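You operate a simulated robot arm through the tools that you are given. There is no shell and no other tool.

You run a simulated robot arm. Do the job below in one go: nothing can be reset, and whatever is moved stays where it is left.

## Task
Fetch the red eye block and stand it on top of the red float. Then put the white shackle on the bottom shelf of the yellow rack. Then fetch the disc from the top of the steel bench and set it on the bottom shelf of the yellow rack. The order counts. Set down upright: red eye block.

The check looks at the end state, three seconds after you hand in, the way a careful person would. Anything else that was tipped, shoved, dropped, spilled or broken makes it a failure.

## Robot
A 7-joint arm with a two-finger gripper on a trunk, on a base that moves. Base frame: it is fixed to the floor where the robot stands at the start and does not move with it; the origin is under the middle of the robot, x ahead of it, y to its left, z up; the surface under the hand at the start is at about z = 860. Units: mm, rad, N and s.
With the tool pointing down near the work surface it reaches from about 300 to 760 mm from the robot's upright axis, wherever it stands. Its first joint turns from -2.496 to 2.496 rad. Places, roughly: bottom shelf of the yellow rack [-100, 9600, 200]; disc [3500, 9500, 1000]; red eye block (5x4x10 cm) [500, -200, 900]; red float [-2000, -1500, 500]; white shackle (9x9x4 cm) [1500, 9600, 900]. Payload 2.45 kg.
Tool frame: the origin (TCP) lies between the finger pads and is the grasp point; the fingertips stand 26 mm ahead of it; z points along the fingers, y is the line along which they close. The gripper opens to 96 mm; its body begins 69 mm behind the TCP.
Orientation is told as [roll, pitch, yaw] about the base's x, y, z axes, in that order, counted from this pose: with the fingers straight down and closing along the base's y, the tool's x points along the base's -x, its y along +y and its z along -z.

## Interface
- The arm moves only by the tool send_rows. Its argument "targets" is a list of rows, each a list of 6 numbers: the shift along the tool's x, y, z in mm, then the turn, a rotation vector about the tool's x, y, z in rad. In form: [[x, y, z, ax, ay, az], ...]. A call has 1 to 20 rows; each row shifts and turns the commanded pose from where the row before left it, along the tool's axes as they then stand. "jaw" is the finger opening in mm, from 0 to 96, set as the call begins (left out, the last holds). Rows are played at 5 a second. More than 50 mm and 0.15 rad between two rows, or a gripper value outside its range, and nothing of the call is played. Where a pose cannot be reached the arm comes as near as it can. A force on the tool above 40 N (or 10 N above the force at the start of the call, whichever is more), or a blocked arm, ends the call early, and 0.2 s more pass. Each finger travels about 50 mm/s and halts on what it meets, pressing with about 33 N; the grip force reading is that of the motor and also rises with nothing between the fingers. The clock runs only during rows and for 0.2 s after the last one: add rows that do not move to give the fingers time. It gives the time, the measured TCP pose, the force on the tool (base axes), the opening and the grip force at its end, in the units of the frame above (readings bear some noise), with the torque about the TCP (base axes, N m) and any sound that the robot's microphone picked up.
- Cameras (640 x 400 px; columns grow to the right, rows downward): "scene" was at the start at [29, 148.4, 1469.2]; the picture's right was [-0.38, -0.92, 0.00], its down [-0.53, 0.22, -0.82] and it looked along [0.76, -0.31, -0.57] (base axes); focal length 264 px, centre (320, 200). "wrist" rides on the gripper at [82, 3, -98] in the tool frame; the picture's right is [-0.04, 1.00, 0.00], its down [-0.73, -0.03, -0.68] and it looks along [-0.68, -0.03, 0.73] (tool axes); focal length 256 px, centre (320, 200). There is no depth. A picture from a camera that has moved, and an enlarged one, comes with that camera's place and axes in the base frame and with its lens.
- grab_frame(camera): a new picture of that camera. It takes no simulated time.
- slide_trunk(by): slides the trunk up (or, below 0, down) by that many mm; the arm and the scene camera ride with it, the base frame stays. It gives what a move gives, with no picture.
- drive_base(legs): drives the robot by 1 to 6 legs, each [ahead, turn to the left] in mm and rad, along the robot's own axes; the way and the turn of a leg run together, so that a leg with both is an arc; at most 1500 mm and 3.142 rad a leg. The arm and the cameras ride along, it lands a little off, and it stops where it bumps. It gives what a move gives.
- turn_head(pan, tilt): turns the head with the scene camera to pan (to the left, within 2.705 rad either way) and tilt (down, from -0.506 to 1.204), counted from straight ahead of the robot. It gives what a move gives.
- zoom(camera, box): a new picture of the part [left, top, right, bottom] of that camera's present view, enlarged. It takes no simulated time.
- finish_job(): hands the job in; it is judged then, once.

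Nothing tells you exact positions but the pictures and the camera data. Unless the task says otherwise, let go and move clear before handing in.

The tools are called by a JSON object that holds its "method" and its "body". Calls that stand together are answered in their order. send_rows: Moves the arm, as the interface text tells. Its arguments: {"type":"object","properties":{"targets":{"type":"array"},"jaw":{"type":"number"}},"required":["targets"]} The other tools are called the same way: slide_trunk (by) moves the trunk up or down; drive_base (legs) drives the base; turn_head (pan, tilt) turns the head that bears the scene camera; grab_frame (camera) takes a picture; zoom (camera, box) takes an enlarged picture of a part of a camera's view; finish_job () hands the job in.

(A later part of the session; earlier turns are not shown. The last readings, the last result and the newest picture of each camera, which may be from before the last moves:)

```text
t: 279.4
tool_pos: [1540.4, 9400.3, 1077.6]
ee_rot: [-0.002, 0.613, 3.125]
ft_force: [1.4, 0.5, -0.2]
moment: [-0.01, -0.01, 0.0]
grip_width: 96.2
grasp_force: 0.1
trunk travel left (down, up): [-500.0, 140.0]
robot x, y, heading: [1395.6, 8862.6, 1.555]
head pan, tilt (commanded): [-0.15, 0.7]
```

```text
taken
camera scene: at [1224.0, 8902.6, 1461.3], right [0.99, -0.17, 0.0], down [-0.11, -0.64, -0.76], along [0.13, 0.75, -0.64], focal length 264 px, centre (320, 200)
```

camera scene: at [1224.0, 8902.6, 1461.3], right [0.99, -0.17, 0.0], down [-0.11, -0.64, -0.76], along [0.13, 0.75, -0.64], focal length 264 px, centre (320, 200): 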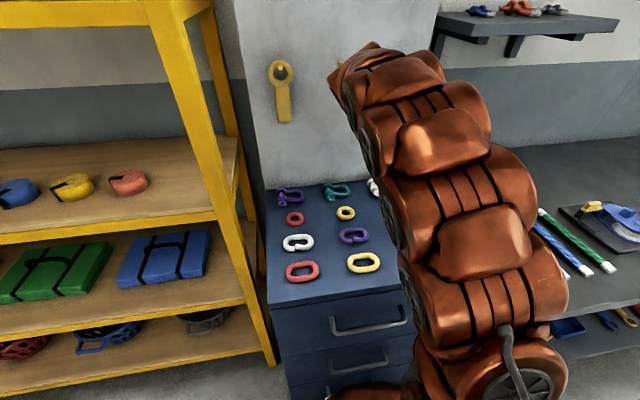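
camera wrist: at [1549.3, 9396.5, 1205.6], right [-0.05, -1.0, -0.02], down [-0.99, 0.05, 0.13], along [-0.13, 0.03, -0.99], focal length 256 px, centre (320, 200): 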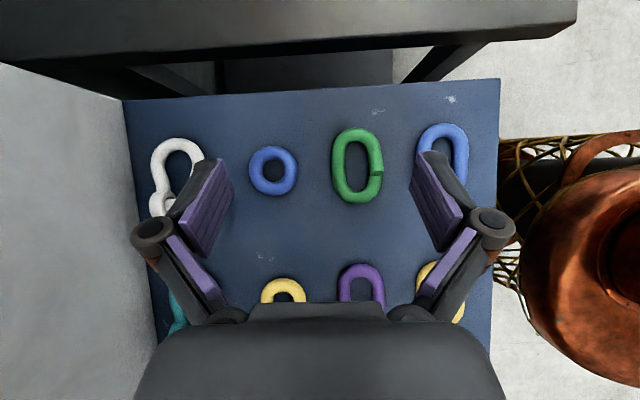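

The leaned hand now looks straight down. I'll narrow the jaw to 66 mm (to keep clear of the panel) and move to just above the shackle, slightly short in y, for a close look.

{"method": "send_rows", "body": {"targets": [[-3, -25, 5, 0, 0, 0], [-8, -33, 12, 0, 0, 0], [-10, -35, 14, 0, 0, 0], [-10, -32, 14, 0, 0, 0], [-6, -18, 11, 0, 0, 0], [0, 0, 0, 0, 0, 0], [0, 0, 0, 0, 0, 0]], "jaw": 66}}

{"method": "grab_frame", "body": {"camera": "wrist"}}

{"method": "zoom", "body": {"camera": "wrist", "box": [240, 60, 400, 190]}}

```text
t: 281.0
tool_pos: [1544.0, 9544.4, 1011.2]
ee_rot: [-0.003, 0.611, 3.124]
ft_force: [0.4, -0.4, -0.6]
moment: [0.02, -0.03, -0.01]
grip_width: 66.0
grasp_force: 0.0
trunk travel left (down, up): [-500.0, 140.0]
robot x, y, heading: [1394.7, 8865.7, 1.552]
head pan, tilt (commanded): [-0.15, 0.7]
```

```text
taken
camera wrist: at [1554.7, 9539.9, 1138.3], right [-0.05, -1.0, -0.02], down [-0.99, 0.05, 0.14], along [-0.13, 0.03, -0.99], focal length 256 px, centre (320, 200)
```

wrist: 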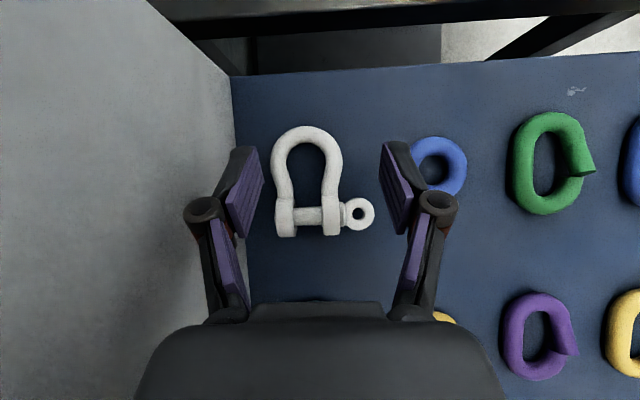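

```text
3.08 times, centred on (320, 125) of wrist
camera zoom: at [1554.7, 9539.9, 1138.3], right [-0.05, -1.0, -0.02], down [-0.99, 0.05, 0.14], along [-0.13, 0.03, -0.99], focal length 788 px, centre (320, 431)
```

zoom: 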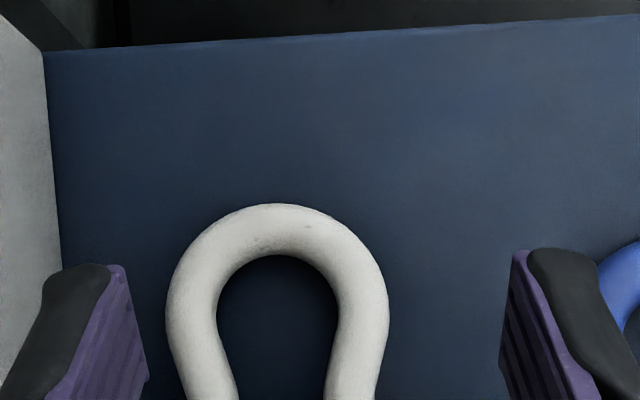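

From directly above I see the shackle's full span along its pin is only ~80 mm (y 9503–9583), so gripping along the pin axis—back ear to eye—at x ≈ 1513 is the firmest hold and still clears the panel (y ≈ 9615). I'll shift over it and open to 90 mm.

{"method": "send_rows", "body": {"targets": [[-16, 1, -11, 0, 0, 0], [-15.5, 0.5, -11, 0, 0, 0], [0, 0, 0, 0, 0, 0], [-6, 0, 8.5, 0, 0, 0], [-6, 0, 8.5, 0, 0, 0], [0, 0, 0, 0, 0, 0], [0, 0, 0, 0, 0, 0]], "jaw": 90}}

{"method": "grab_frame", "body": {"camera": "wrist"}}

{"method": "zoom", "body": {"camera": "wrist", "box": [200, 90, 440, 260]}}

```text
t: 282.6
tool_pos: [1505.3, 9543.0, 990.7]
ee_rot: [-0.001, 0.61, 3.123]
ft_force: [0.5, -0.1, -0.3]
moment: [-0.01, 0.0, 0.0]
grip_width: 90.1
grasp_force: 0.0
trunk travel left (down, up): [-500.0, 140.0]
robot x, y, heading: [1397.0, 8864.0, 1.555]
head pan, tilt (commanded): [-0.15, 0.7]
```

```text
taken
camera wrist: at [1515.9, 9539.4, 1117.4], right [-0.05, -1.0, -0.02], down [-0.99, 0.05, 0.14], along [-0.13, 0.03, -0.99], focal length 256 px, centre (320, 200)
```

wrist: 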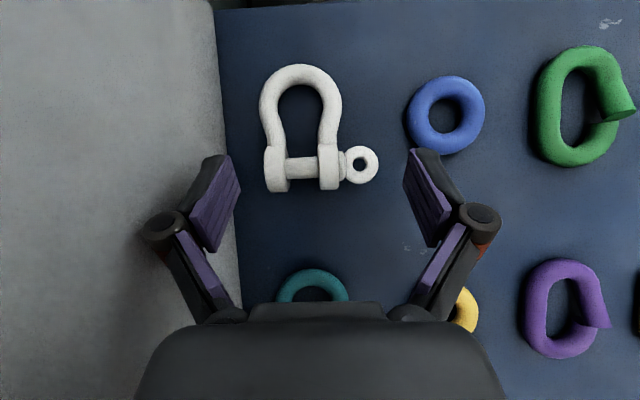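

```text
2.35 times, centred on (320, 175) of wrist
camera zoom: at [1515.9, 9539.4, 1117.4], right [-0.05, -1.0, -0.02], down [-0.99, 0.05, 0.14], along [-0.13, 0.03, -0.99], focal length 602 px, centre (320, 259)
```

zoom: 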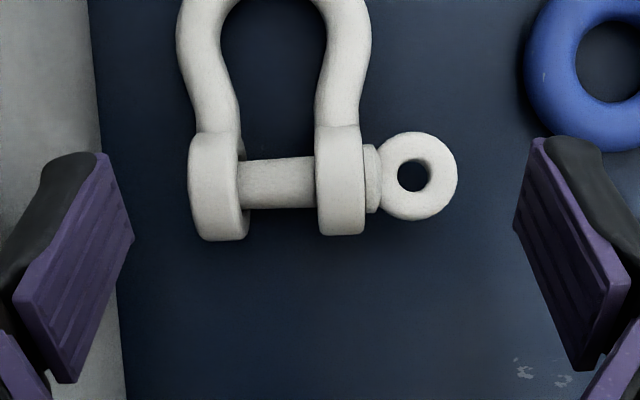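

Shackle is centred between the fingers (offset <1 mm). Descending straight down to z ≈ 948 around it.

{"method": "send_rows", "body": {"targets": [[-5.8, -0.3, 9, 0, 0, 0], [-5.8, -0.2, 9, 0, 0, 0], [-5.8, 0, 9, 0, 0, 0], [-5.8, 0, 9, 0, 0, 0], [0, 0, 0, 0, 0, 0]], "jaw": 90}}

{"method": "grab_frame", "body": {"camera": "wrist"}}

```text
t: 283.8
tool_pos: [1508.0, 9543.7, 946.3]
ee_rot: [-0.002, 0.612, 3.124]
ft_force: [-0.4, 0.0, 1.0]
moment: [-0.03, 0.01, -0.03]
grip_width: 90.0
grasp_force: 0.0
trunk travel left (down, up): [-500.0, 140.0]
robot x, y, heading: [1397.2, 8865.5, 1.553]
head pan, tilt (commanded): [-0.15, 0.7]
```

```text
taken
camera wrist: at [1517.8, 9539.5, 1073.8], right [-0.05, -1.0, -0.02], down [-0.99, 0.05, 0.14], along [-0.13, 0.03, -0.99], focal length 256 px, centre (320, 200)
```

wrist: 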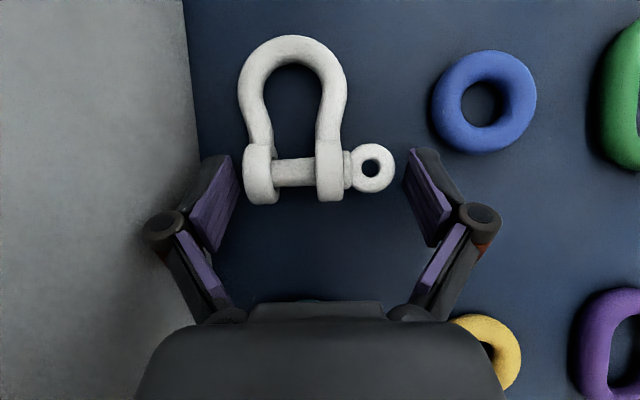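

Pads flank the ear and the eye evenly. Closing.

{"method": "send_rows", "body": {"targets": [[0, 0, 0, 0, 0, 0], [0, 0, 0, 0, 0, 0], [0, 0, 0, 0, 0, 0], [0, 0, 0, 0, 0, 0], [0, 0, 0, 0, 0, 0]], "jaw": 50}}

{"method": "grab_frame", "body": {"camera": "wrist"}}

```text
t: 285.0
tool_pos: [1508.0, 9543.0, 946.2]
ee_rot: [-0.002, 0.611, 3.125]
ft_force: [-0.4, 1.9, 2.1]
moment: [0.0, -0.02, 0.06]
grip_width: 78.5
grasp_force: 33.0
trunk travel left (down, up): [-500.0, 140.0]
robot x, y, heading: [1394.6, 8864.6, 1.553]
head pan, tilt (commanded): [-0.15, 0.7]
```

```text
taken
camera wrist: at [1517.6, 9539.5, 1073.8], right [-0.05, -1.0, -0.02], down [-0.99, 0.05, 0.14], along [-0.13, 0.03, -0.99], focal length 256 px, centre (320, 200)
```

wrist: 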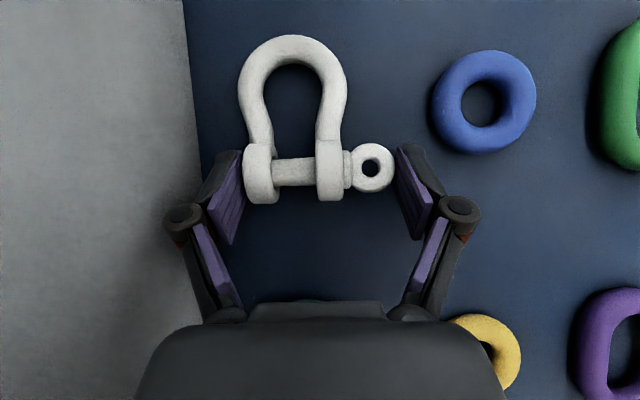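

Gripped at 78.5 mm with 33 N. Lifting gently a little first to see how it holds.

{"method": "send_rows", "body": {"targets": [[2.9, 0, -4.1, 0, 0, 0], [5.75, 0, -8.2, 0, 0, 0], [8.6, 0, -12.3, 0, 0, 0], [8.6, 0, -12.3, 0, 0, 0], [0, 0, 0, 0, 0, 0]], "jaw": 50}}

{"method": "grab_frame", "body": {"camera": "wrist"}}

{"method": "zoom", "body": {"camera": "scene", "box": [260, 100, 460, 260]}}

```text
t: 286.2
tool_pos: [1506.6, 9545.1, 991.6]
ee_rot: [0.0, 0.612, 3.124]
ft_force: [-0.4, 0.2, -4.0]
moment: [-0.06, 0.1, 0.0]
grip_width: 78.9
grasp_force: 32.9
trunk travel left (down, up): [-500.0, 140.0]
robot x, y, heading: [1394.9, 8865.2, 1.554]
head pan, tilt (commanded): [-0.15, 0.7]
```

```text
taken
camera wrist: at [1516.5, 9540.5, 1119.4], right [-0.05, -1.0, -0.02], down [-0.99, 0.05, 0.14], along [-0.13, 0.03, -0.99], focal length 256 px, centre (320, 200)
```

wrist: 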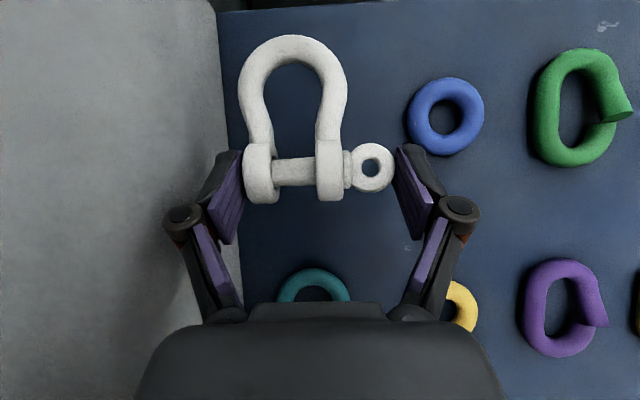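

```text
2.50 times, centred on (360, 180) of scene
camera zoom: at [1224.1, 8902.8, 1461.3], right [0.99, -0.17, 0.0], down [-0.11, -0.64, -0.76], along [0.13, 0.75, -0.64], focal length 660 px, centre (220, 250)
```

zoom: 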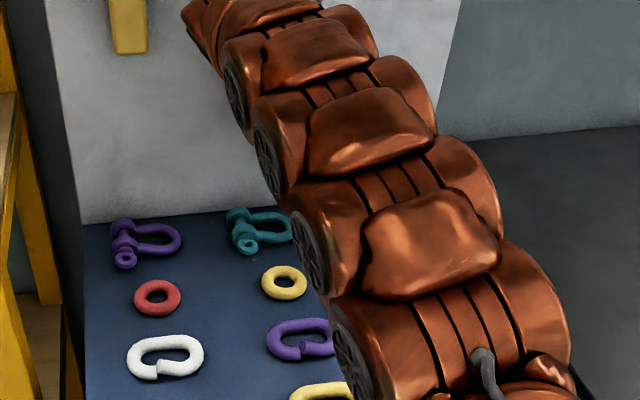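

Held rigidly, ~0.4 kg, no droop. Its bottom is 29.7 mm below the TCP. I'll lift higher, retract toward the robot, then turn the hand about vertical so it leans back toward me (needed for the shelf).

{"method": "send_rows", "body": {"targets": [[17, 0, -24, 0, 0, 0], [17, 0, -24, 0, 0, 0], [10, 20, -14, 0, 0, 0], [0, 40, 0, 0, 0, 0], [0, 45, 0, 0, 0, 0], [0, 45, 0, 0, 0, 0], [0, 45, 0, 0, 0, 0], [0, 40, 0, 0, 0, 0], [0, 20, 0, 0, 0, 0], [0, 0, 0, 0, 0, 0]], "jaw": 50}}

{"method": "grab_frame", "body": {"camera": "wrist"}}

{"method": "grab_frame", "body": {"camera": "scene"}}

```text
t: 288.4
tool_pos: [1502.0, 9287.5, 1068.2]
ee_rot: [0.0, 0.611, 3.124]
ft_force: [0.2, 0.3, -2.9]
moment: [-0.05, 0.12, -0.02]
grip_width: 78.7
grasp_force: 33.0
trunk travel left (down, up): [-500.0, 140.0]
robot x, y, heading: [1392.8, 8867.6, 1.553]
head pan, tilt (commanded): [-0.15, 0.7]
```

```text
taken
camera wrist: at [1512.0, 9283.4, 1195.9], right [-0.05, -1.0, -0.02], down [-0.99, 0.05, 0.14], along [-0.13, 0.03, -0.99], focal length 256 px, centre (320, 200)
```

wrist: 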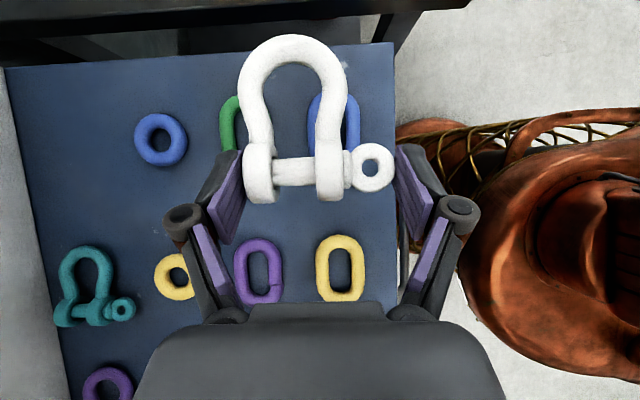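

```text
taken
camera scene: at [1224.0, 8902.7, 1461.3], right [0.99, -0.17, 0.0], down [-0.11, -0.64, -0.76], along [0.13, 0.75, -0.64], focal length 264 px, centre (320, 200)
```

scene: 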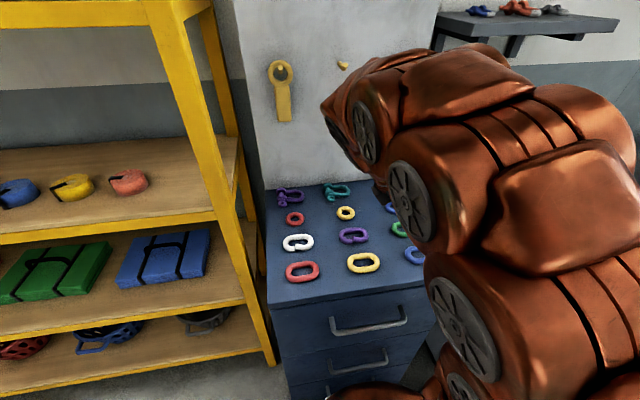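

Everything else on the cabinet is undisturbed. Backing the base away, then I'll test the hand rotation in open space.

{"method": "drive_base", "body": {"legs": [[-350, 0]]}}

{"method": "send_rows", "body": {"targets": [[0, 0, 0, 0.0575, 0, -0.0818], [0, 0, 0, 0.069, 0, -0.0981], [0, 0, 0, 0.069, 0, -0.0981], [0, 0, 0, 0.069, 0, -0.0981], [0, 0, 0, 0.069, 0, -0.0981], [0, 0, 0, 0.069, 0, -0.0981], [0, 0, 0, 0.069, 0, -0.0981], [0, 0, 0, 0, 0, 0]], "jaw": 50}}

{"method": "grab_frame", "body": {"camera": "wrist"}}

```text
t: 290.7
tool_pos: [1497.7, 8940.7, 1068.9]
ee_rot: [-0.001, 0.609, 3.119]
ft_force: [-0.1, -1.0, -3.5]
moment: [-0.04, 0.13, 0.0]
grip_width: 78.9
grasp_force: 32.7
trunk travel left (down, up): [-500.0, 140.0]
robot x, y, heading: [1385.0, 8515.9, 1.549]
head pan, tilt (commanded): [-0.15, 0.7]
```

```text
t: 292.5
tool_pos: [1497.0, 8942.6, 1069.4]
ee_rot: [-0.001, 0.611, -2.344]
ft_force: [0.2, 0.0, -3.5]
moment: [-0.13, 0.06, 0.01]
grip_width: 79.0
grasp_force: 32.7
trunk travel left (down, up): [-500.0, 140.0]
robot x, y, heading: [1387.2, 8514.8, 1.549]
head pan, tilt (commanded): [-0.15, 0.7]
```

```text
taken
camera wrist: at [1506.8, 8947.2, 1196.2], right [0.69, -0.72, -0.02], down [-0.71, -0.69, 0.13], along [-0.11, -0.08, -0.99], focal length 256 px, centre (320, 200)
```

wrist: 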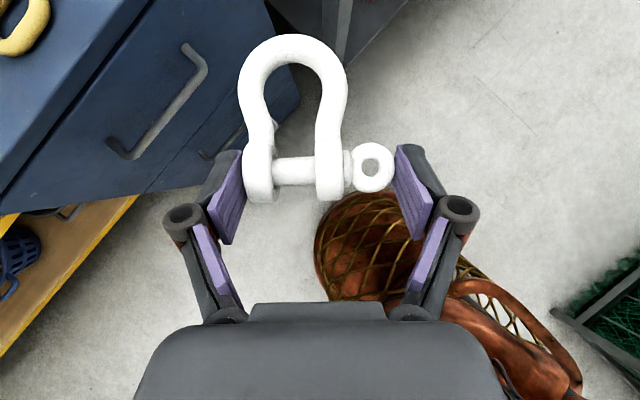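

{"method": "send_rows", "body": {"targets": [[0, 0, 0, 0.069, 0, -0.0981], [0, 0, 0, 0.069, 0, -0.0981], [0, 0, 0, 0.069, 0, -0.0981], [0, 0, 0, 0.069, 0, -0.0981], [0, 0, 0, 0.069, 0, -0.0981], [0, 0, 0, 0.069, 0, -0.0981], [0, 0, 0, 0.0315, 0, -0.0448], [0, 0, 0, 0, 0, 0]], "jaw": 50}}

{"method": "grab_frame", "body": {"camera": "wrist"}}

{"method": "grab_frame", "body": {"camera": "scene"}}

```text
t: 294.3
tool_pos: [1496.3, 8942.1, 1068.1]
ee_rot: [-0.001, 0.613, -1.571]
ft_force: [-0.3, 0.9, -4.1]
moment: [-0.08, -0.05, 0.03]
grip_width: 78.6
grasp_force: 33.1
trunk travel left (down, up): [-500.0, 140.0]
robot x, y, heading: [1391.4, 8517.0, 1.545]
head pan, tilt (commanded): [-0.15, 0.7]
```

```text
taken
camera wrist: at [1500.3, 8951.9, 1196.0], right [1.0, -0.03, -0.02], down [-0.03, -0.99, 0.13], along [-0.03, -0.13, -0.99], focal length 256 px, centre (320, 200)
```

wrist: 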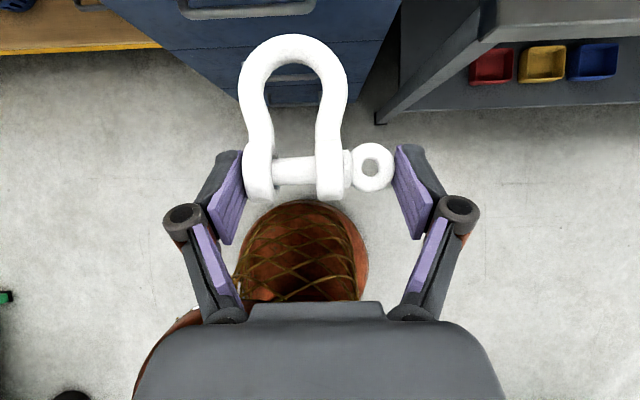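

```text
taken
camera scene: at [1217.6, 8558.2, 1461.3], right [0.99, -0.17, 0.0], down [-0.11, -0.63, -0.76], along [0.13, 0.75, -0.64], focal length 264 px, centre (320, 200)
```

scene: 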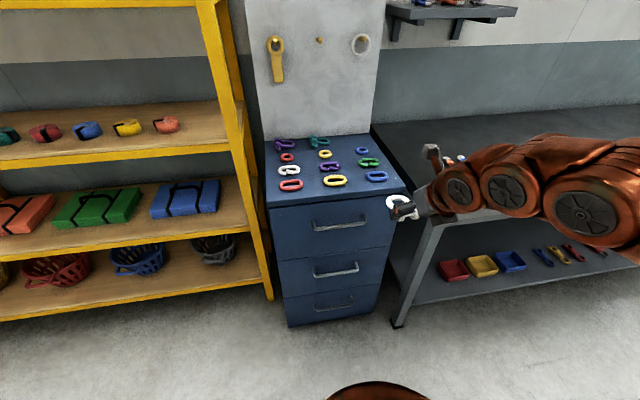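

The arm takes that pose well. Now I'll drive to stand in front of the rack near x ≈ 663, where the gap between the blue and black baskets is, and look at the shelf closely.

{"method": "drive_base", "body": {"legs": [[0, 1.285], [764, 0], [0, -1.265]]}}

{"method": "turn_head", "body": {"pan": 0.0, "tilt": 0.75}}

{"method": "grab_frame", "body": {"camera": "scene"}}

{"method": "grab_frame", "body": {"camera": "wrist"}}

```text
t: 304.8
tool_pos: [766.7, 9162.5, 1068.6]
ee_rot: [-0.003, 0.613, -1.549]
ft_force: [0.0, 0.2, -4.0]
moment: [-0.11, -0.07, -0.03]
grip_width: 78.5
grasp_force: 32.7
trunk travel left (down, up): [-500.0, 140.0]
robot x, y, heading: [666.9, 8740.0, 1.572]
head pan, tilt (commanded): [-0.15, 0.7]
```

```text
t: 305.4
tool_pos: [767.2, 9163.6, 1069.2]
ee_rot: [-0.002, 0.612, -1.548]
ft_force: [-0.5, 0.3, -4.0]
moment: [-0.15, -0.08, -0.05]
grip_width: 78.7
grasp_force: 33.1
trunk travel left (down, up): [-500.0, 140.0]
robot x, y, heading: [668.8, 8734.2, 1.576]
head pan, tilt (commanded): [0.0, 0.75]
```

```text
taken
camera scene: at [483.9, 8771.3, 1457.1], right [1.0, 0.0, 0.0], down [0.0, -0.68, -0.73], along [0.0, 0.73, -0.68], focal length 264 px, centre (320, 200)
```

scene: 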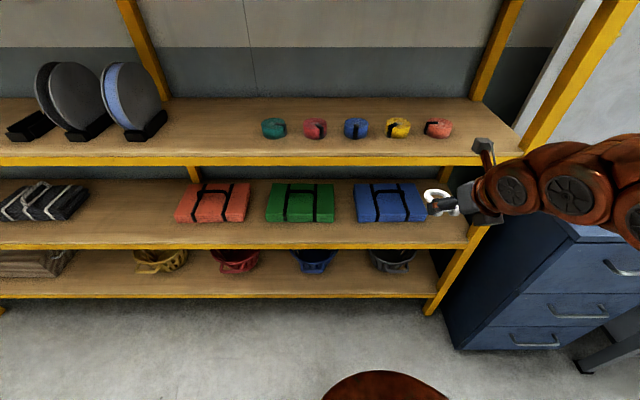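

```text
taken
camera wrist: at [769.8, 9172.6, 1195.9], right [1.0, -0.01, -0.02], down [-0.01, -0.99, 0.13], along [-0.03, -0.13, -0.99], focal length 256 px, centre (320, 200)
```

wrist: 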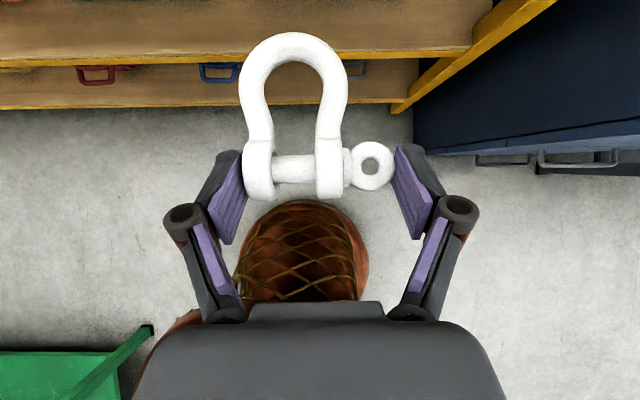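

Lowering the trunk fully so the camera and hand come down to the bottom shelf level.

{"method": "slide_trunk", "body": {"by": -490}}

{"method": "turn_head", "body": {"pan": 0.0, "tilt": 0.75}}

{"method": "grab_frame", "body": {"camera": "scene"}}

{"method": "zoom", "body": {"camera": "scene", "box": [160, 90, 480, 290]}}

```text
refused: -490 is not a number from -400 to 400
```

```text
t: 306.1
tool_pos: [767.1, 9163.2, 1068.4]
ee_rot: [0.0, 0.613, -1.548]
ft_force: [-0.1, -0.1, -4.0]
moment: [-0.16, -0.07, 0.0]
grip_width: 78.2
grasp_force: 32.5
trunk travel left (down, up): [-500.0, 140.0]
robot x, y, heading: [668.3, 8735.6, 1.573]
head pan, tilt (commanded): [0.0, 0.75]
```

```text
taken
camera scene: at [483.8, 8771.3, 1457.1], right [1.0, 0.0, 0.0], down [0.0, -0.68, -0.73], along [0.0, 0.73, -0.68], focal length 264 px, centre (320, 200)
```

scene: 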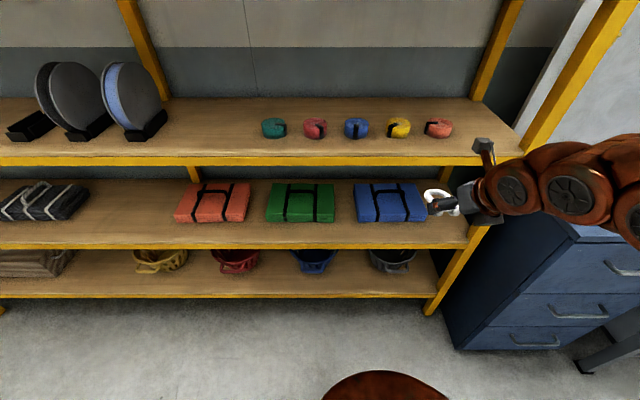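

```text
2.00 times, centred on (320, 190) of scene
camera zoom: at [483.8, 8771.3, 1457.1], right [1.0, 0.0, 0.0], down [0.0, -0.68, -0.73], along [0.0, 0.73, -0.68], focal length 528 px, centre (320, 220)
```

zoom: 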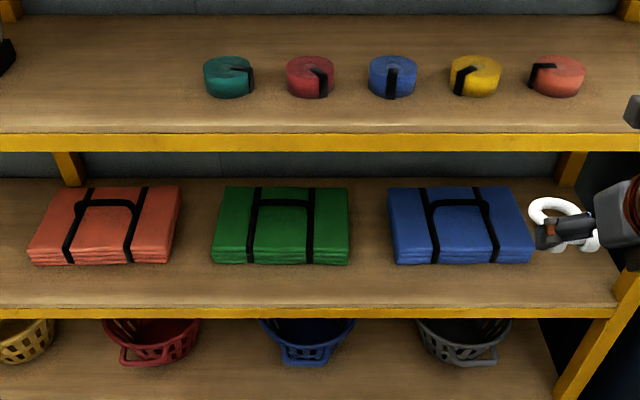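

{"method": "slide_trunk", "body": {"by": -400}}

{"method": "turn_head", "body": {"pan": 0.0, "tilt": 0.6}}

{"method": "grab_frame", "body": {"camera": "scene"}}

{"method": "zoom", "body": {"camera": "scene", "box": [200, 120, 480, 300]}}

{"method": "grab_frame", "body": {"camera": "wrist"}}

```text
t: 309.9
tool_pos: [766.4, 9168.4, 663.3]
ee_rot: [-0.002, 0.602, -1.547]
ft_force: [-0.2, 0.6, -3.6]
moment: [-0.15, -0.06, -0.02]
grip_width: 78.2
grasp_force: 33.0
trunk travel left (down, up): [-100.0, 540.0]
robot x, y, heading: [668.5, 8738.6, 1.575]
head pan, tilt (commanded): [0.0, 0.75]
```

```text
t: 310.6
tool_pos: [766.7, 9167.1, 663.2]
ee_rot: [-0.004, 0.602, -1.547]
ft_force: [-0.6, 0.0, -4.0]
moment: [-0.14, -0.05, 0.0]
grip_width: 78.4
grasp_force: 33.1
trunk travel left (down, up): [-100.0, 540.0]
robot x, y, heading: [667.3, 8741.5, 1.572]
head pan, tilt (commanded): [0.0, 0.6]
```

```text
taken
camera scene: at [483.5, 8785.8, 1069.1], right [1.0, 0.0, 0.0], down [0.0, -0.57, -0.82], along [0.0, 0.82, -0.57], focal length 264 px, centre (320, 200)
```

scene: 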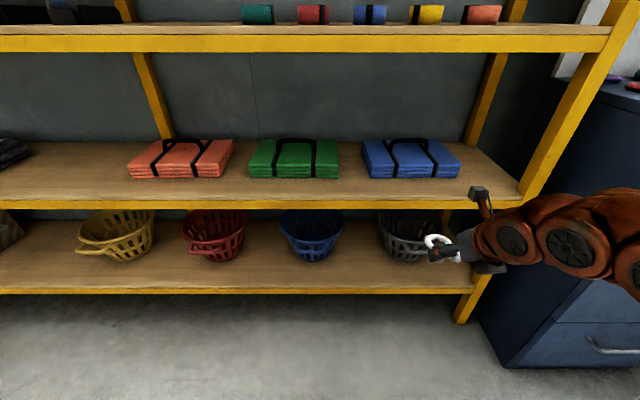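

```text
2.22 times, centred on (340, 210) of scene
camera zoom: at [483.5, 8785.8, 1069.1], right [1.0, 0.0, 0.0], down [0.0, -0.57, -0.82], along [0.0, 0.82, -0.57], focal length 587 px, centre (276, 178)
```

zoom: 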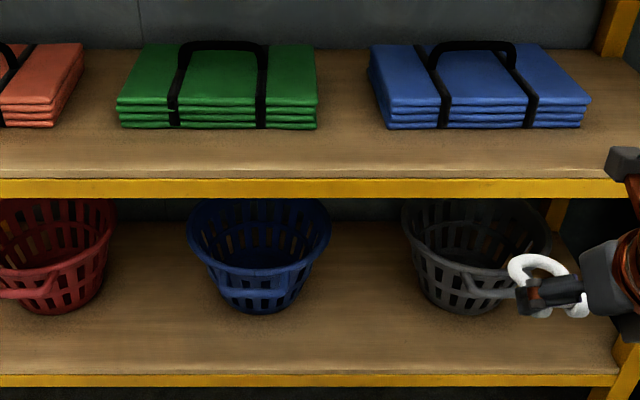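

```text
taken
camera wrist: at [769.4, 9179.3, 790.9], right [1.0, -0.01, -0.03], down [0.0, -0.99, 0.14], along [-0.03, -0.14, -0.99], focal length 256 px, centre (320, 200)
```

wrist: 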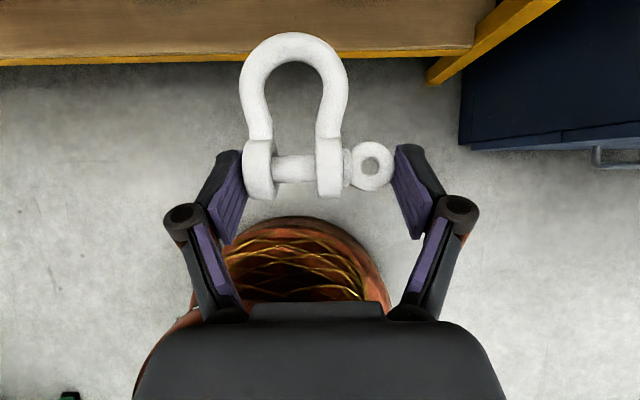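

The bottom shelf has a clear ~137 mm deep strip in front of and between the baskets; the gap between blue (x ≈ 456) and black (x ≈ 871) is centred at x ≈ 664. I'll lower the rest of the trunk and then lower the hand outside the rack.

{"method": "slide_trunk", "body": {"by": -95}}

{"method": "send_rows", "body": {"targets": [[-11, -10, 16.5, 0, 0, 0], [-17, -17, 25, 0, 0, 0], [-17, -20, 25, 0, 0, 0], [-17, -20, 25, 0, 0, 0], [-11, -20, 16.5, 0, 0, 0], [0, -15, 0, 0, 0, 0], [0, 0, 0, 0, 0, 0]], "jaw": 50}}

{"method": "grab_frame", "body": {"camera": "scene"}}

{"method": "grab_frame", "body": {"camera": "wrist"}}

```text
t: 311.9
tool_pos: [766.2, 9167.3, 567.8]
ee_rot: [-0.002, 0.6, -1.55]
ft_force: [0.0, -0.7, -4.2]
moment: [-0.12, -0.05, -0.03]
grip_width: 78.3
grasp_force: 32.7
trunk travel left (down, up): [-5.0, 635.0]
robot x, y, heading: [669.8, 8737.7, 1.574]
head pan, tilt (commanded): [0.0, 0.6]
```

```text
t: 313.5
tool_pos: [711.3, 9175.6, 505.6]
ee_rot: [-0.004, 0.613, -1.548]
ft_force: [0.2, 0.5, -4.0]
moment: [-0.13, -0.05, 0.01]
grip_width: 78.1
grasp_force: 32.8
out of reach, approached as far as the arm can: row 3, 4, 5
trunk travel left (down, up): [-5.0, 635.0]
robot x, y, heading: [664.3, 8740.9, 1.574]
head pan, tilt (commanded): [0.0, 0.6]
```

```text
taken
camera scene: at [483.8, 8776.8, 975.0], right [1.0, 0.0, 0.0], down [0.0, -0.56, -0.83], along [0.0, 0.83, -0.56], focal length 264 px, centre (320, 200)
```

scene: 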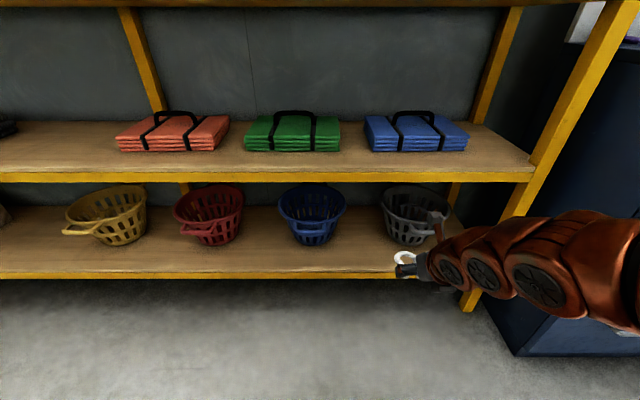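

```text
taken
camera wrist: at [714.0, 9185.9, 632.8], right [1.0, -0.01, -0.02], down [-0.01, -0.99, 0.13], along [-0.03, -0.13, -0.99], focal length 256 px, centre (320, 200)
```

wrist: 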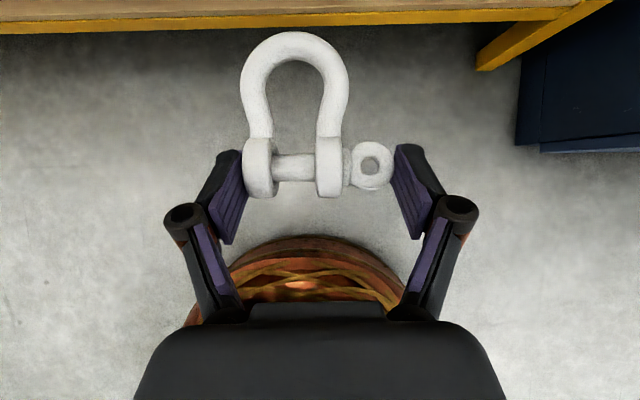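

The arm can't get low this close to the robot; it needs more extension. I'll back up 150 mm, extend the hand forward, lower it outside the rack, and then drive in.

{"method": "drive_base", "body": {"legs": [[-170, 0]]}}

{"method": "send_rows", "body": {"targets": [[32, 0, 22, 0, 0, 0], [32, 0, 22, 0, 0, 0], [32, 0, 22, 0, 0, 0], [32, 0, 22, 0, 0, 0], [33, 0, 23, 0, 0, 0], [0, 0, 0, 0, 0, 0]], "jaw": 50}}

{"method": "grab_frame", "body": {"camera": "scene"}}

```text
t: 314.9
tool_pos: [709.7, 9004.0, 504.3]
ee_rot: [-0.002, 0.612, -1.545]
ft_force: [-0.2, 0.8, -4.3]
moment: [-0.11, -0.03, -0.01]
grip_width: 78.2
grasp_force: 33.2
trunk travel left (down, up): [-5.0, 635.0]
robot x, y, heading: [668.6, 8568.1, 1.576]
head pan, tilt (commanded): [0.0, 0.6]
```

```text
t: 316.3
tool_pos: [701.9, 9201.1, 508.0]
ee_rot: [-0.001, 0.611, -1.545]
ft_force: [0.4, -0.3, -3.3]
moment: [-0.13, -0.03, 0.02]
grip_width: 78.1
grasp_force: 33.0
trunk travel left (down, up): [-5.0, 635.0]
robot x, y, heading: [668.7, 8565.1, 1.577]
head pan, tilt (commanded): [0.0, 0.6]
```

```text
taken
camera scene: at [484.2, 8604.1, 974.9], right [1.0, 0.01, 0.0], down [0.0, -0.57, -0.82], along [0.0, 0.82, -0.57], focal length 264 px, centre (320, 200)
```

scene: 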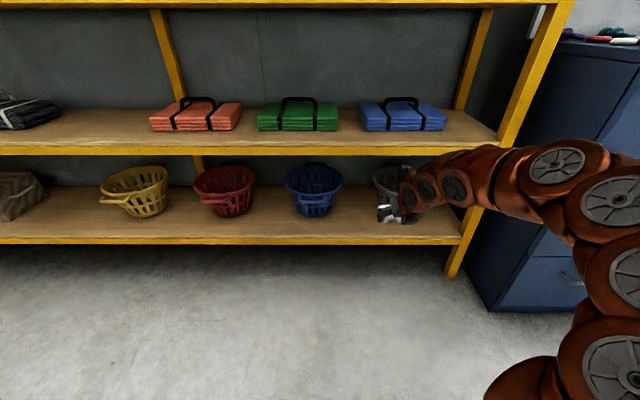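

{"method": "send_rows", "body": {"targets": [[-14, 0, 20, 0, 0, 0], [-20, -5, 28.5, 0, 0, 0], [-23, -6, 32.7, 0, 0, 0], [-23, -6, 32.7, 0, 0, 0], [-20, -6, 28.5, 0, 0, 0], [-12, -5, 16.4, 0, 0, 0], [0, 0, 0, 0, 0, 0]], "jaw": 50}}

{"method": "grab_frame", "body": {"camera": "scene"}}

{"method": "grab_frame", "body": {"camera": "wrist"}}

```text
t: 317.9
tool_pos: [675.4, 9200.2, 313.3]
ee_rot: [-0.004, 0.612, -1.544]
ft_force: [-0.2, -0.4, -3.4]
moment: [-0.1, -0.05, -0.01]
grip_width: 78.3
grasp_force: 33.2
trunk travel left (down, up): [-5.0, 635.0]
robot x, y, heading: [670.5, 8570.8, 1.574]
head pan, tilt (commanded): [0.0, 0.6]
```

```text
taken
camera scene: at [484.1, 8604.2, 975.0], right [1.0, 0.0, 0.0], down [0.0, -0.57, -0.82], along [0.0, 0.82, -0.57], focal length 264 px, centre (320, 200)
```

scene: 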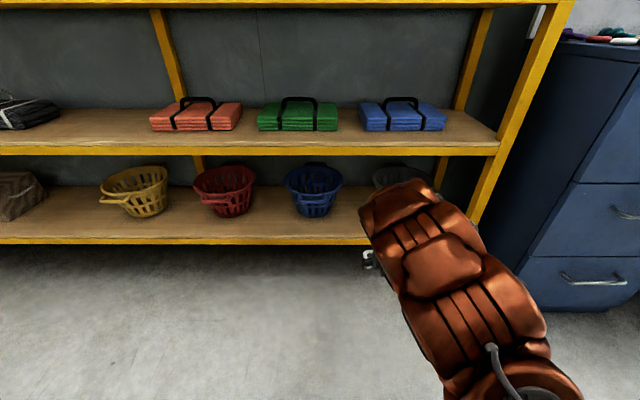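

```text
taken
camera wrist: at [678.3, 9209.5, 440.2], right [1.0, -0.01, -0.03], down [0.0, -0.99, 0.13], along [-0.03, -0.13, -0.99], focal length 256 px, centre (320, 200)
```

wrist: 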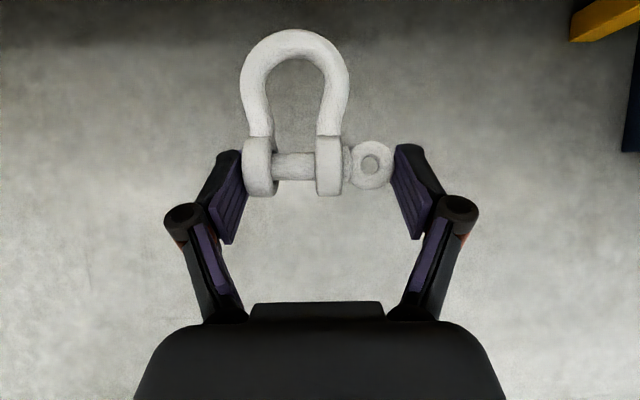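

{"method": "send_rows", "body": {"targets": [[25, 2, 17, 0, 0, 0], [25, 2, 17, 0, 0, 0], [20, 2, 14, 0, 0, 0], [0, 0, 0, 0, 0, 0]], "jaw": 50}}

{"method": "grab_frame", "body": {"camera": "scene"}}

{"method": "grab_frame", "body": {"camera": "wrist"}}

```text
t: 318.9
tool_pos: [680.5, 9282.2, 314.9]
ee_rot: [-0.002, 0.613, -1.548]
ft_force: [-0.2, 0.0, -3.0]
moment: [-0.14, -0.06, 0.0]
grip_width: 78.1
grasp_force: 32.7
trunk travel left (down, up): [-5.0, 635.0]
robot x, y, heading: [670.2, 8565.9, 1.576]
head pan, tilt (commanded): [0.0, 0.6]
```

```text
taken
camera scene: at [484.2, 8604.2, 974.9], right [1.0, 0.01, 0.0], down [0.0, -0.57, -0.82], along [0.0, 0.82, -0.57], focal length 264 px, centre (320, 200)
```

scene: 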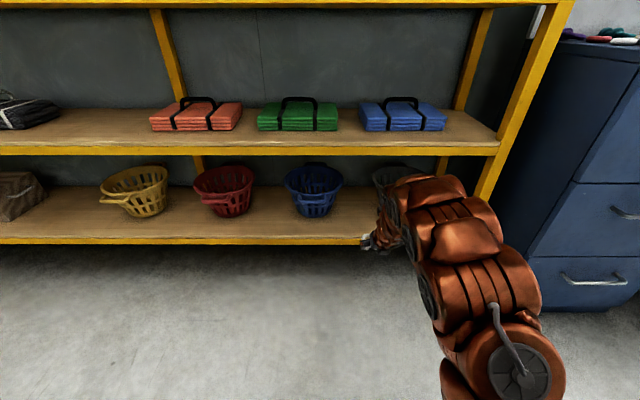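

```text
taken
camera wrist: at [683.3, 9293.1, 442.1], right [1.0, -0.01, -0.02], down [0.0, -0.99, 0.13], along [-0.03, -0.13, -0.99], focal length 256 px, centre (320, 200)
```

wrist: 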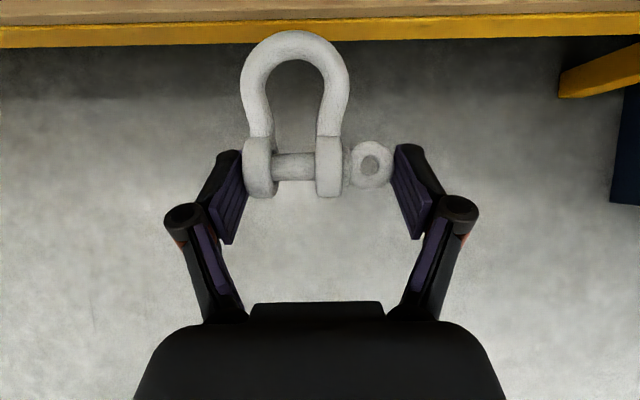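

I'll zoom to pin down the shelf's front edge height and depth before driving in.

{"method": "zoom", "body": {"camera": "wrist", "box": [80, 0, 240, 80]}}

{"method": "zoom", "body": {"camera": "scene", "box": [260, 170, 420, 270]}}

{"method": "zoom", "body": {"camera": "scene", "box": [260, 120, 420, 220]}}

```text
4.00 times, centred on (160, 40) of wrist
camera zoom: at [683.3, 9293.1, 442.1], right [1.0, -0.01, -0.02], down [0.0, -0.99, 0.13], along [-0.03, -0.13, -0.99], focal length 1024 px, centre (960, 840)
```

zoom: 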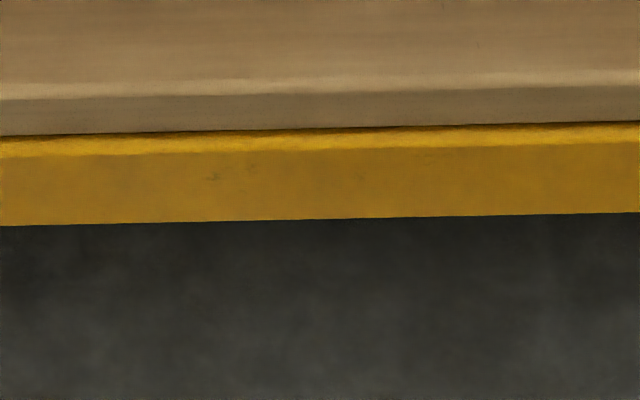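

```text
4.00 times, centred on (340, 220) of scene
camera zoom: at [484.2, 8604.2, 974.9], right [1.0, 0.01, 0.0], down [0.0, -0.57, -0.82], along [0.0, 0.82, -0.57], focal length 1057 px, centre (240, 120)
```

zoom: 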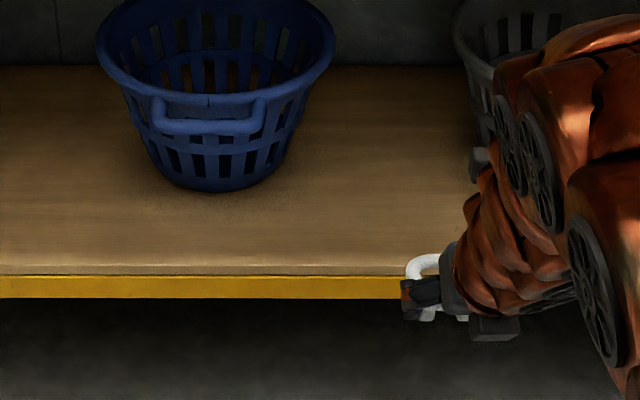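

```text
4.00 times, centred on (340, 170) of scene
camera zoom: at [484.2, 8604.2, 974.9], right [1.0, 0.01, 0.0], down [0.0, -0.57, -0.82], along [0.0, 0.82, -0.57], focal length 1057 px, centre (240, 320)
```

zoom: 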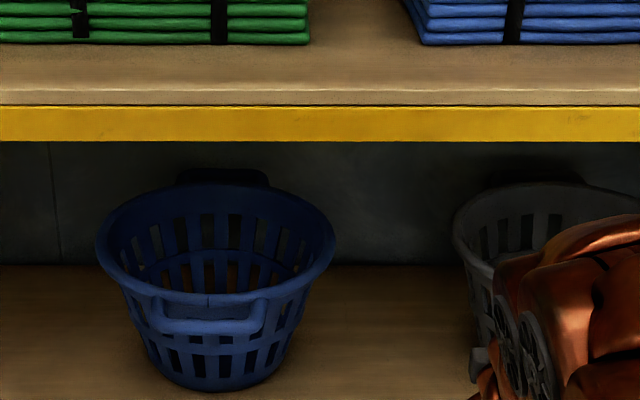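

Shelf top is somewhere between z ≈ 225 and 258, so I'll enter with the shackle ~55 mm above and feel for contact. Shifting to x ≈ 648 (midway between basket rims at 583 and 712) and raising slightly first.

{"method": "send_rows", "body": {"targets": [[7, -16, -10, 0, 0, 0], [8, -16, -11, 0, 0, 0], [0, 0, 0, 0, 0, 0], [0, 0, 0, 0, 0, 0]], "jaw": 50}}

{"method": "drive_base", "body": {"legs": [[110, 0]]}}

{"method": "grab_frame", "body": {"camera": "scene"}}

{"method": "grab_frame", "body": {"camera": "wrist"}}

```text
t: 319.9
tool_pos: [648.4, 9284.1, 340.9]
ee_rot: [0.0, 0.615, -1.545]
ft_force: [-0.8, -0.2, -4.1]
moment: [-0.14, -0.07, -0.03]
grip_width: 78.1
grasp_force: 32.4
trunk travel left (down, up): [-5.0, 635.0]
robot x, y, heading: [668.4, 8560.9, 1.579]
head pan, tilt (commanded): [0.0, 0.6]
```

```text
t: 321.1
tool_pos: [650.0, 9391.5, 342.5]
ee_rot: [-0.001, 0.612, -1.549]
ft_force: [0.0, -1.0, -4.2]
moment: [-0.16, -0.03, -0.03]
grip_width: 78.3
grasp_force: 32.9
trunk travel left (down, up): [-5.0, 635.0]
robot x, y, heading: [668.1, 8671.0, 1.579]
head pan, tilt (commanded): [0.0, 0.6]
```

```text
taken
camera scene: at [483.9, 8713.5, 974.9], right [1.0, 0.0, 0.0], down [0.0, -0.57, -0.82], along [0.0, 0.82, -0.57], focal length 264 px, centre (320, 200)
```

scene: 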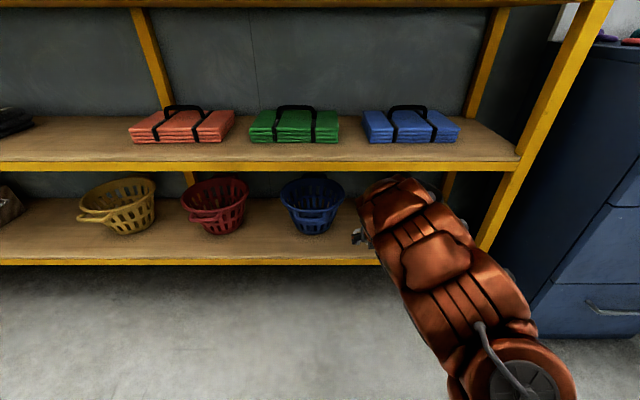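

```text
taken
camera wrist: at [652.9, 9401.6, 468.9], right [1.0, -0.01, -0.02], down [-0.01, -0.99, 0.13], along [-0.03, -0.13, -0.99], focal length 256 px, centre (320, 200)
```

wrist: 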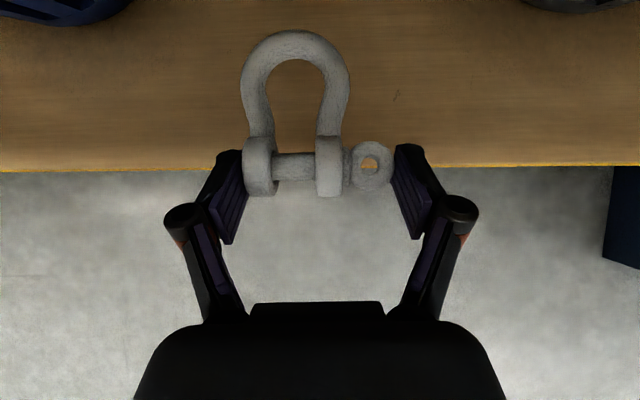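

Now the shelf edge is directly in view at y ≈ 9399, and the shelf top works out at z ≈ 252. Baskets are ~45 mm+ clear on both sides. I'll lower to a ~25 mm gap and drive in another ~98 mm.

{"method": "send_rows", "body": {"targets": [[-10, 0, 14.3, 0, 0, 0], [-10, 0, 14.3, 0, 0, 0], [0, 0, 0, 0, 0, 0]], "jaw": 50}}

{"method": "drive_base", "body": {"legs": [[60, 0]]}}

{"method": "grab_frame", "body": {"camera": "scene"}}

{"method": "grab_frame", "body": {"camera": "wrist"}}

```text
t: 321.9
tool_pos: [650.3, 9391.4, 308.4]
ee_rot: [-0.003, 0.613, -1.548]
ft_force: [0.6, -0.4, -5.2]
moment: [-0.14, -0.07, 0.01]
grip_width: 78.0
grasp_force: 33.1
trunk travel left (down, up): [-5.0, 635.0]
robot x, y, heading: [669.1, 8673.2, 1.568]
head pan, tilt (commanded): [0.0, 0.6]
```

```text
t: 322.9
tool_pos: [649.9, 9451.8, 309.0]
ee_rot: [0.0, 0.613, -1.549]
ft_force: [-0.3, -0.6, -3.9]
moment: [-0.14, -0.05, 0.01]
grip_width: 78.2
grasp_force: 33.0
trunk travel left (down, up): [-5.0, 635.0]
robot x, y, heading: [667.9, 8736.2, 1.572]
head pan, tilt (commanded): [0.0, 0.6]
```

```text
taken
camera scene: at [483.8, 8774.2, 974.9], right [1.0, 0.0, 0.0], down [0.0, -0.57, -0.82], along [0.0, 0.82, -0.57], focal length 264 px, centre (320, 200)
```

scene: 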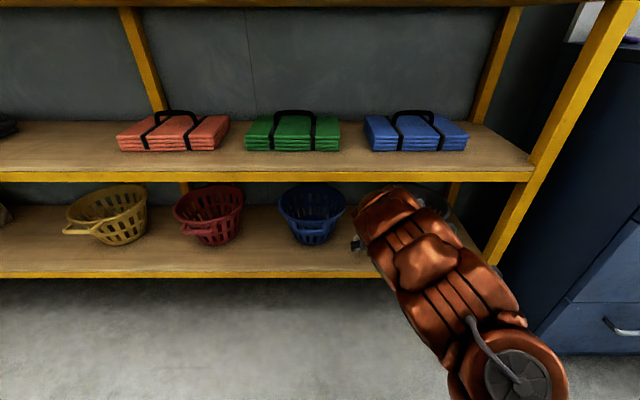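

```text
taken
camera wrist: at [653.0, 9462.7, 435.0], right [1.0, -0.01, -0.02], down [-0.01, -0.99, 0.13], along [-0.03, -0.13, -0.99], focal length 256 px, centre (320, 200)
```

wrist: 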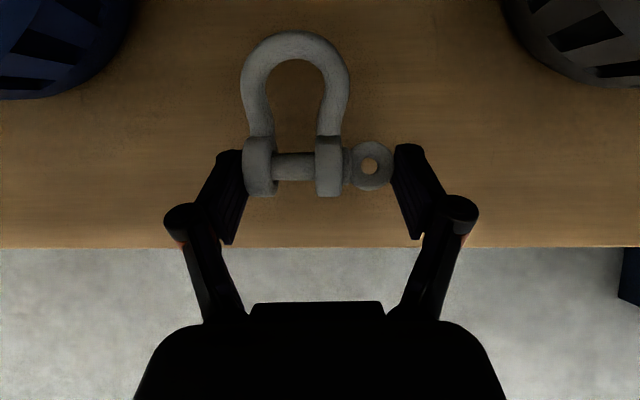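

Good position between the baskets. I'll reach 25 mm further in with the arm and lower toward the shelf.

{"method": "send_rows", "body": {"targets": [[10.2, 0, 7.2, 0, 0, 0], [10.2, 0, 7.2, 0, 0, 0], [-5.75, 0, 8.2, 0, 0, 0], [-4.6, 0, 6.5, 0, 0, 0], [0, 0, 0, 0, 0, 0]], "jaw": 50}}

{"method": "grab_frame", "body": {"camera": "wrist"}}

```text
t: 324.1
tool_pos: [650.2, 9478.8, 290.3]
ee_rot: [-0.001, 0.612, -1.548]
ft_force: [0.6, 0.6, -4.2]
moment: [-0.14, -0.02, 0.01]
grip_width: 78.3
grasp_force: 32.3
trunk travel left (down, up): [-5.0, 635.0]
robot x, y, heading: [670.8, 8731.8, 1.569]
head pan, tilt (commanded): [0.0, 0.6]
```

```text
taken
camera wrist: at [652.5, 9488.7, 417.3], right [1.0, -0.01, -0.02], down [-0.01, -0.99, 0.13], along [-0.03, -0.13, -0.99], focal length 256 px, centre (320, 200)
```

wrist: 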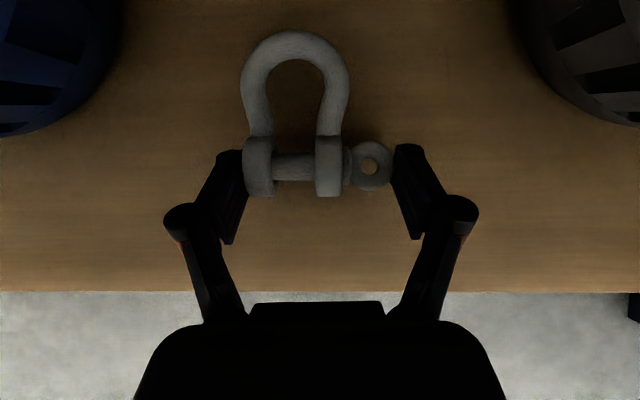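

{"method": "send_rows", "body": {"targets": [[-1.15, 0, 1.64, 0, 0, 0], [-1.15, 0, 1.64, 0, 0, 0], [-0.6, 0, 0.85, 0, 0, 0], [0, 0, 0, 0, 0, 0]], "jaw": 50}}

```text
t: 325.1
tool_pos: [649.3, 9476.7, 285.1]
ee_rot: [-0.002, 0.611, -1.548]
ft_force: [0.4, 0.2, -3.5]
moment: [-0.11, -0.09, 0.02]
grip_width: 78.4
grasp_force: 32.7
trunk travel left (down, up): [-5.0, 635.0]
robot x, y, heading: [669.2, 8735.4, 1.569]
head pan, tilt (commanded): [0.0, 0.6]
```

{"method": "send_rows", "body": {"targets": [[-0.6, 0, 0.85, 0, 0, 0], [-0.6, 0, 0.85, 0, 0, 0], [-0.6, 0, 0.85, 0, 0, 0], [0, 0, 0, 0, 0, 0]], "jaw": 50}}

{"method": "grab_frame", "body": {"camera": "wrist"}}

```text
t: 326.1
tool_pos: [649.3, 9477.3, 282.1]
ee_rot: [0.0, 0.613, -1.548]
ft_force: [0.4, -0.1, -3.4]
moment: [-0.13, -0.05, 0.04]
grip_width: 78.0
grasp_force: 33.3
trunk travel left (down, up): [-5.0, 635.0]
robot x, y, heading: [670.1, 8738.5, 1.571]
head pan, tilt (commanded): [0.0, 0.6]
```

```text
taken
camera wrist: at [653.1, 9487.3, 408.7], right [1.0, -0.01, -0.02], down [-0.01, -0.99, 0.13], along [-0.03, -0.13, -0.99], focal length 256 px, centre (320, 200)
```

wrist: 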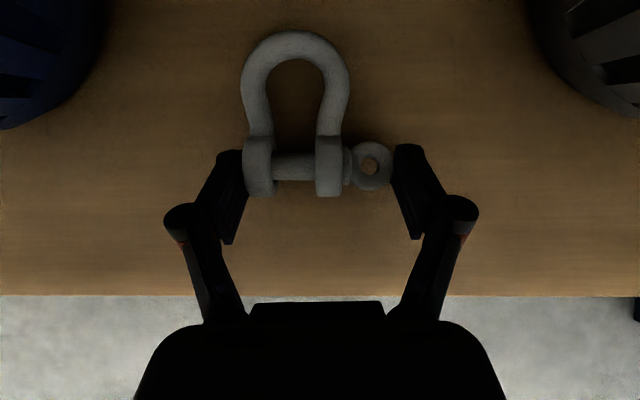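

{"method": "send_rows", "body": {"targets": [[-0.6, 0, 0.85, 0, 0, 0], [-0.6, 0, 0.85, 0, 0, 0], [-0.6, 0, 0.85, 0, 0, 0], [-0.6, 0, 0.85, 0, 0, 0], [0, 0, 0, 0, 0, 0]], "jaw": 50}}

```text
t: 327.3
tool_pos: [649.1, 9476.8, 277.7]
ee_rot: [-0.002, 0.612, -1.549]
ft_force: [-1.0, 0.3, -1.8]
moment: [0.07, -0.02, 0.1]
grip_width: 78.3
grasp_force: 32.6
trunk travel left (down, up): [-5.0, 635.0]
robot x, y, heading: [666.1, 8736.4, 1.573]
head pan, tilt (commanded): [0.0, 0.6]
```

First light contact (weight starting to come off). A little lower.

{"method": "send_rows", "body": {"targets": [[-0.6, 0, 0.85, 0, 0, 0], [0, 0, 0, 0, 0, 0]], "jaw": 50}}

```text
t: 327.9
tool_pos: [648.5, 9479.4, 278.2]
ee_rot: [-0.002, 0.615, -1.547]
ft_force: [0.1, -2.2, 2.4]
moment: [0.39, 0.06, 0.06]
grip_width: 78.0
grasp_force: 33.4
trunk travel left (down, up): [-5.0, 635.0]
robot x, y, heading: [670.3, 8737.9, 1.573]
head pan, tilt (commanded): [0.0, 0.6]
```

{"method": "send_rows", "body": {"targets": [[-0.6, 0, 0.85, 0, 0, 0], [-0.3, 0, 0.4, 0, 0, 0], [0, 0, 0, 0, 0, 0]], "jaw": 50}}

```text
t: 328.7
tool_pos: [648.7, 9477.2, 276.9]
ee_rot: [-0.003, 0.616, -1.548]
ft_force: [-2.6, 1.9, 17.4]
moment: [0.43, -0.1, 0.16]
grip_width: 78.4
grasp_force: 32.6
trunk travel left (down, up): [-5.0, 635.0]
robot x, y, heading: [668.4, 8733.8, 1.574]
head pan, tilt (commanded): [0.0, 0.6]
```

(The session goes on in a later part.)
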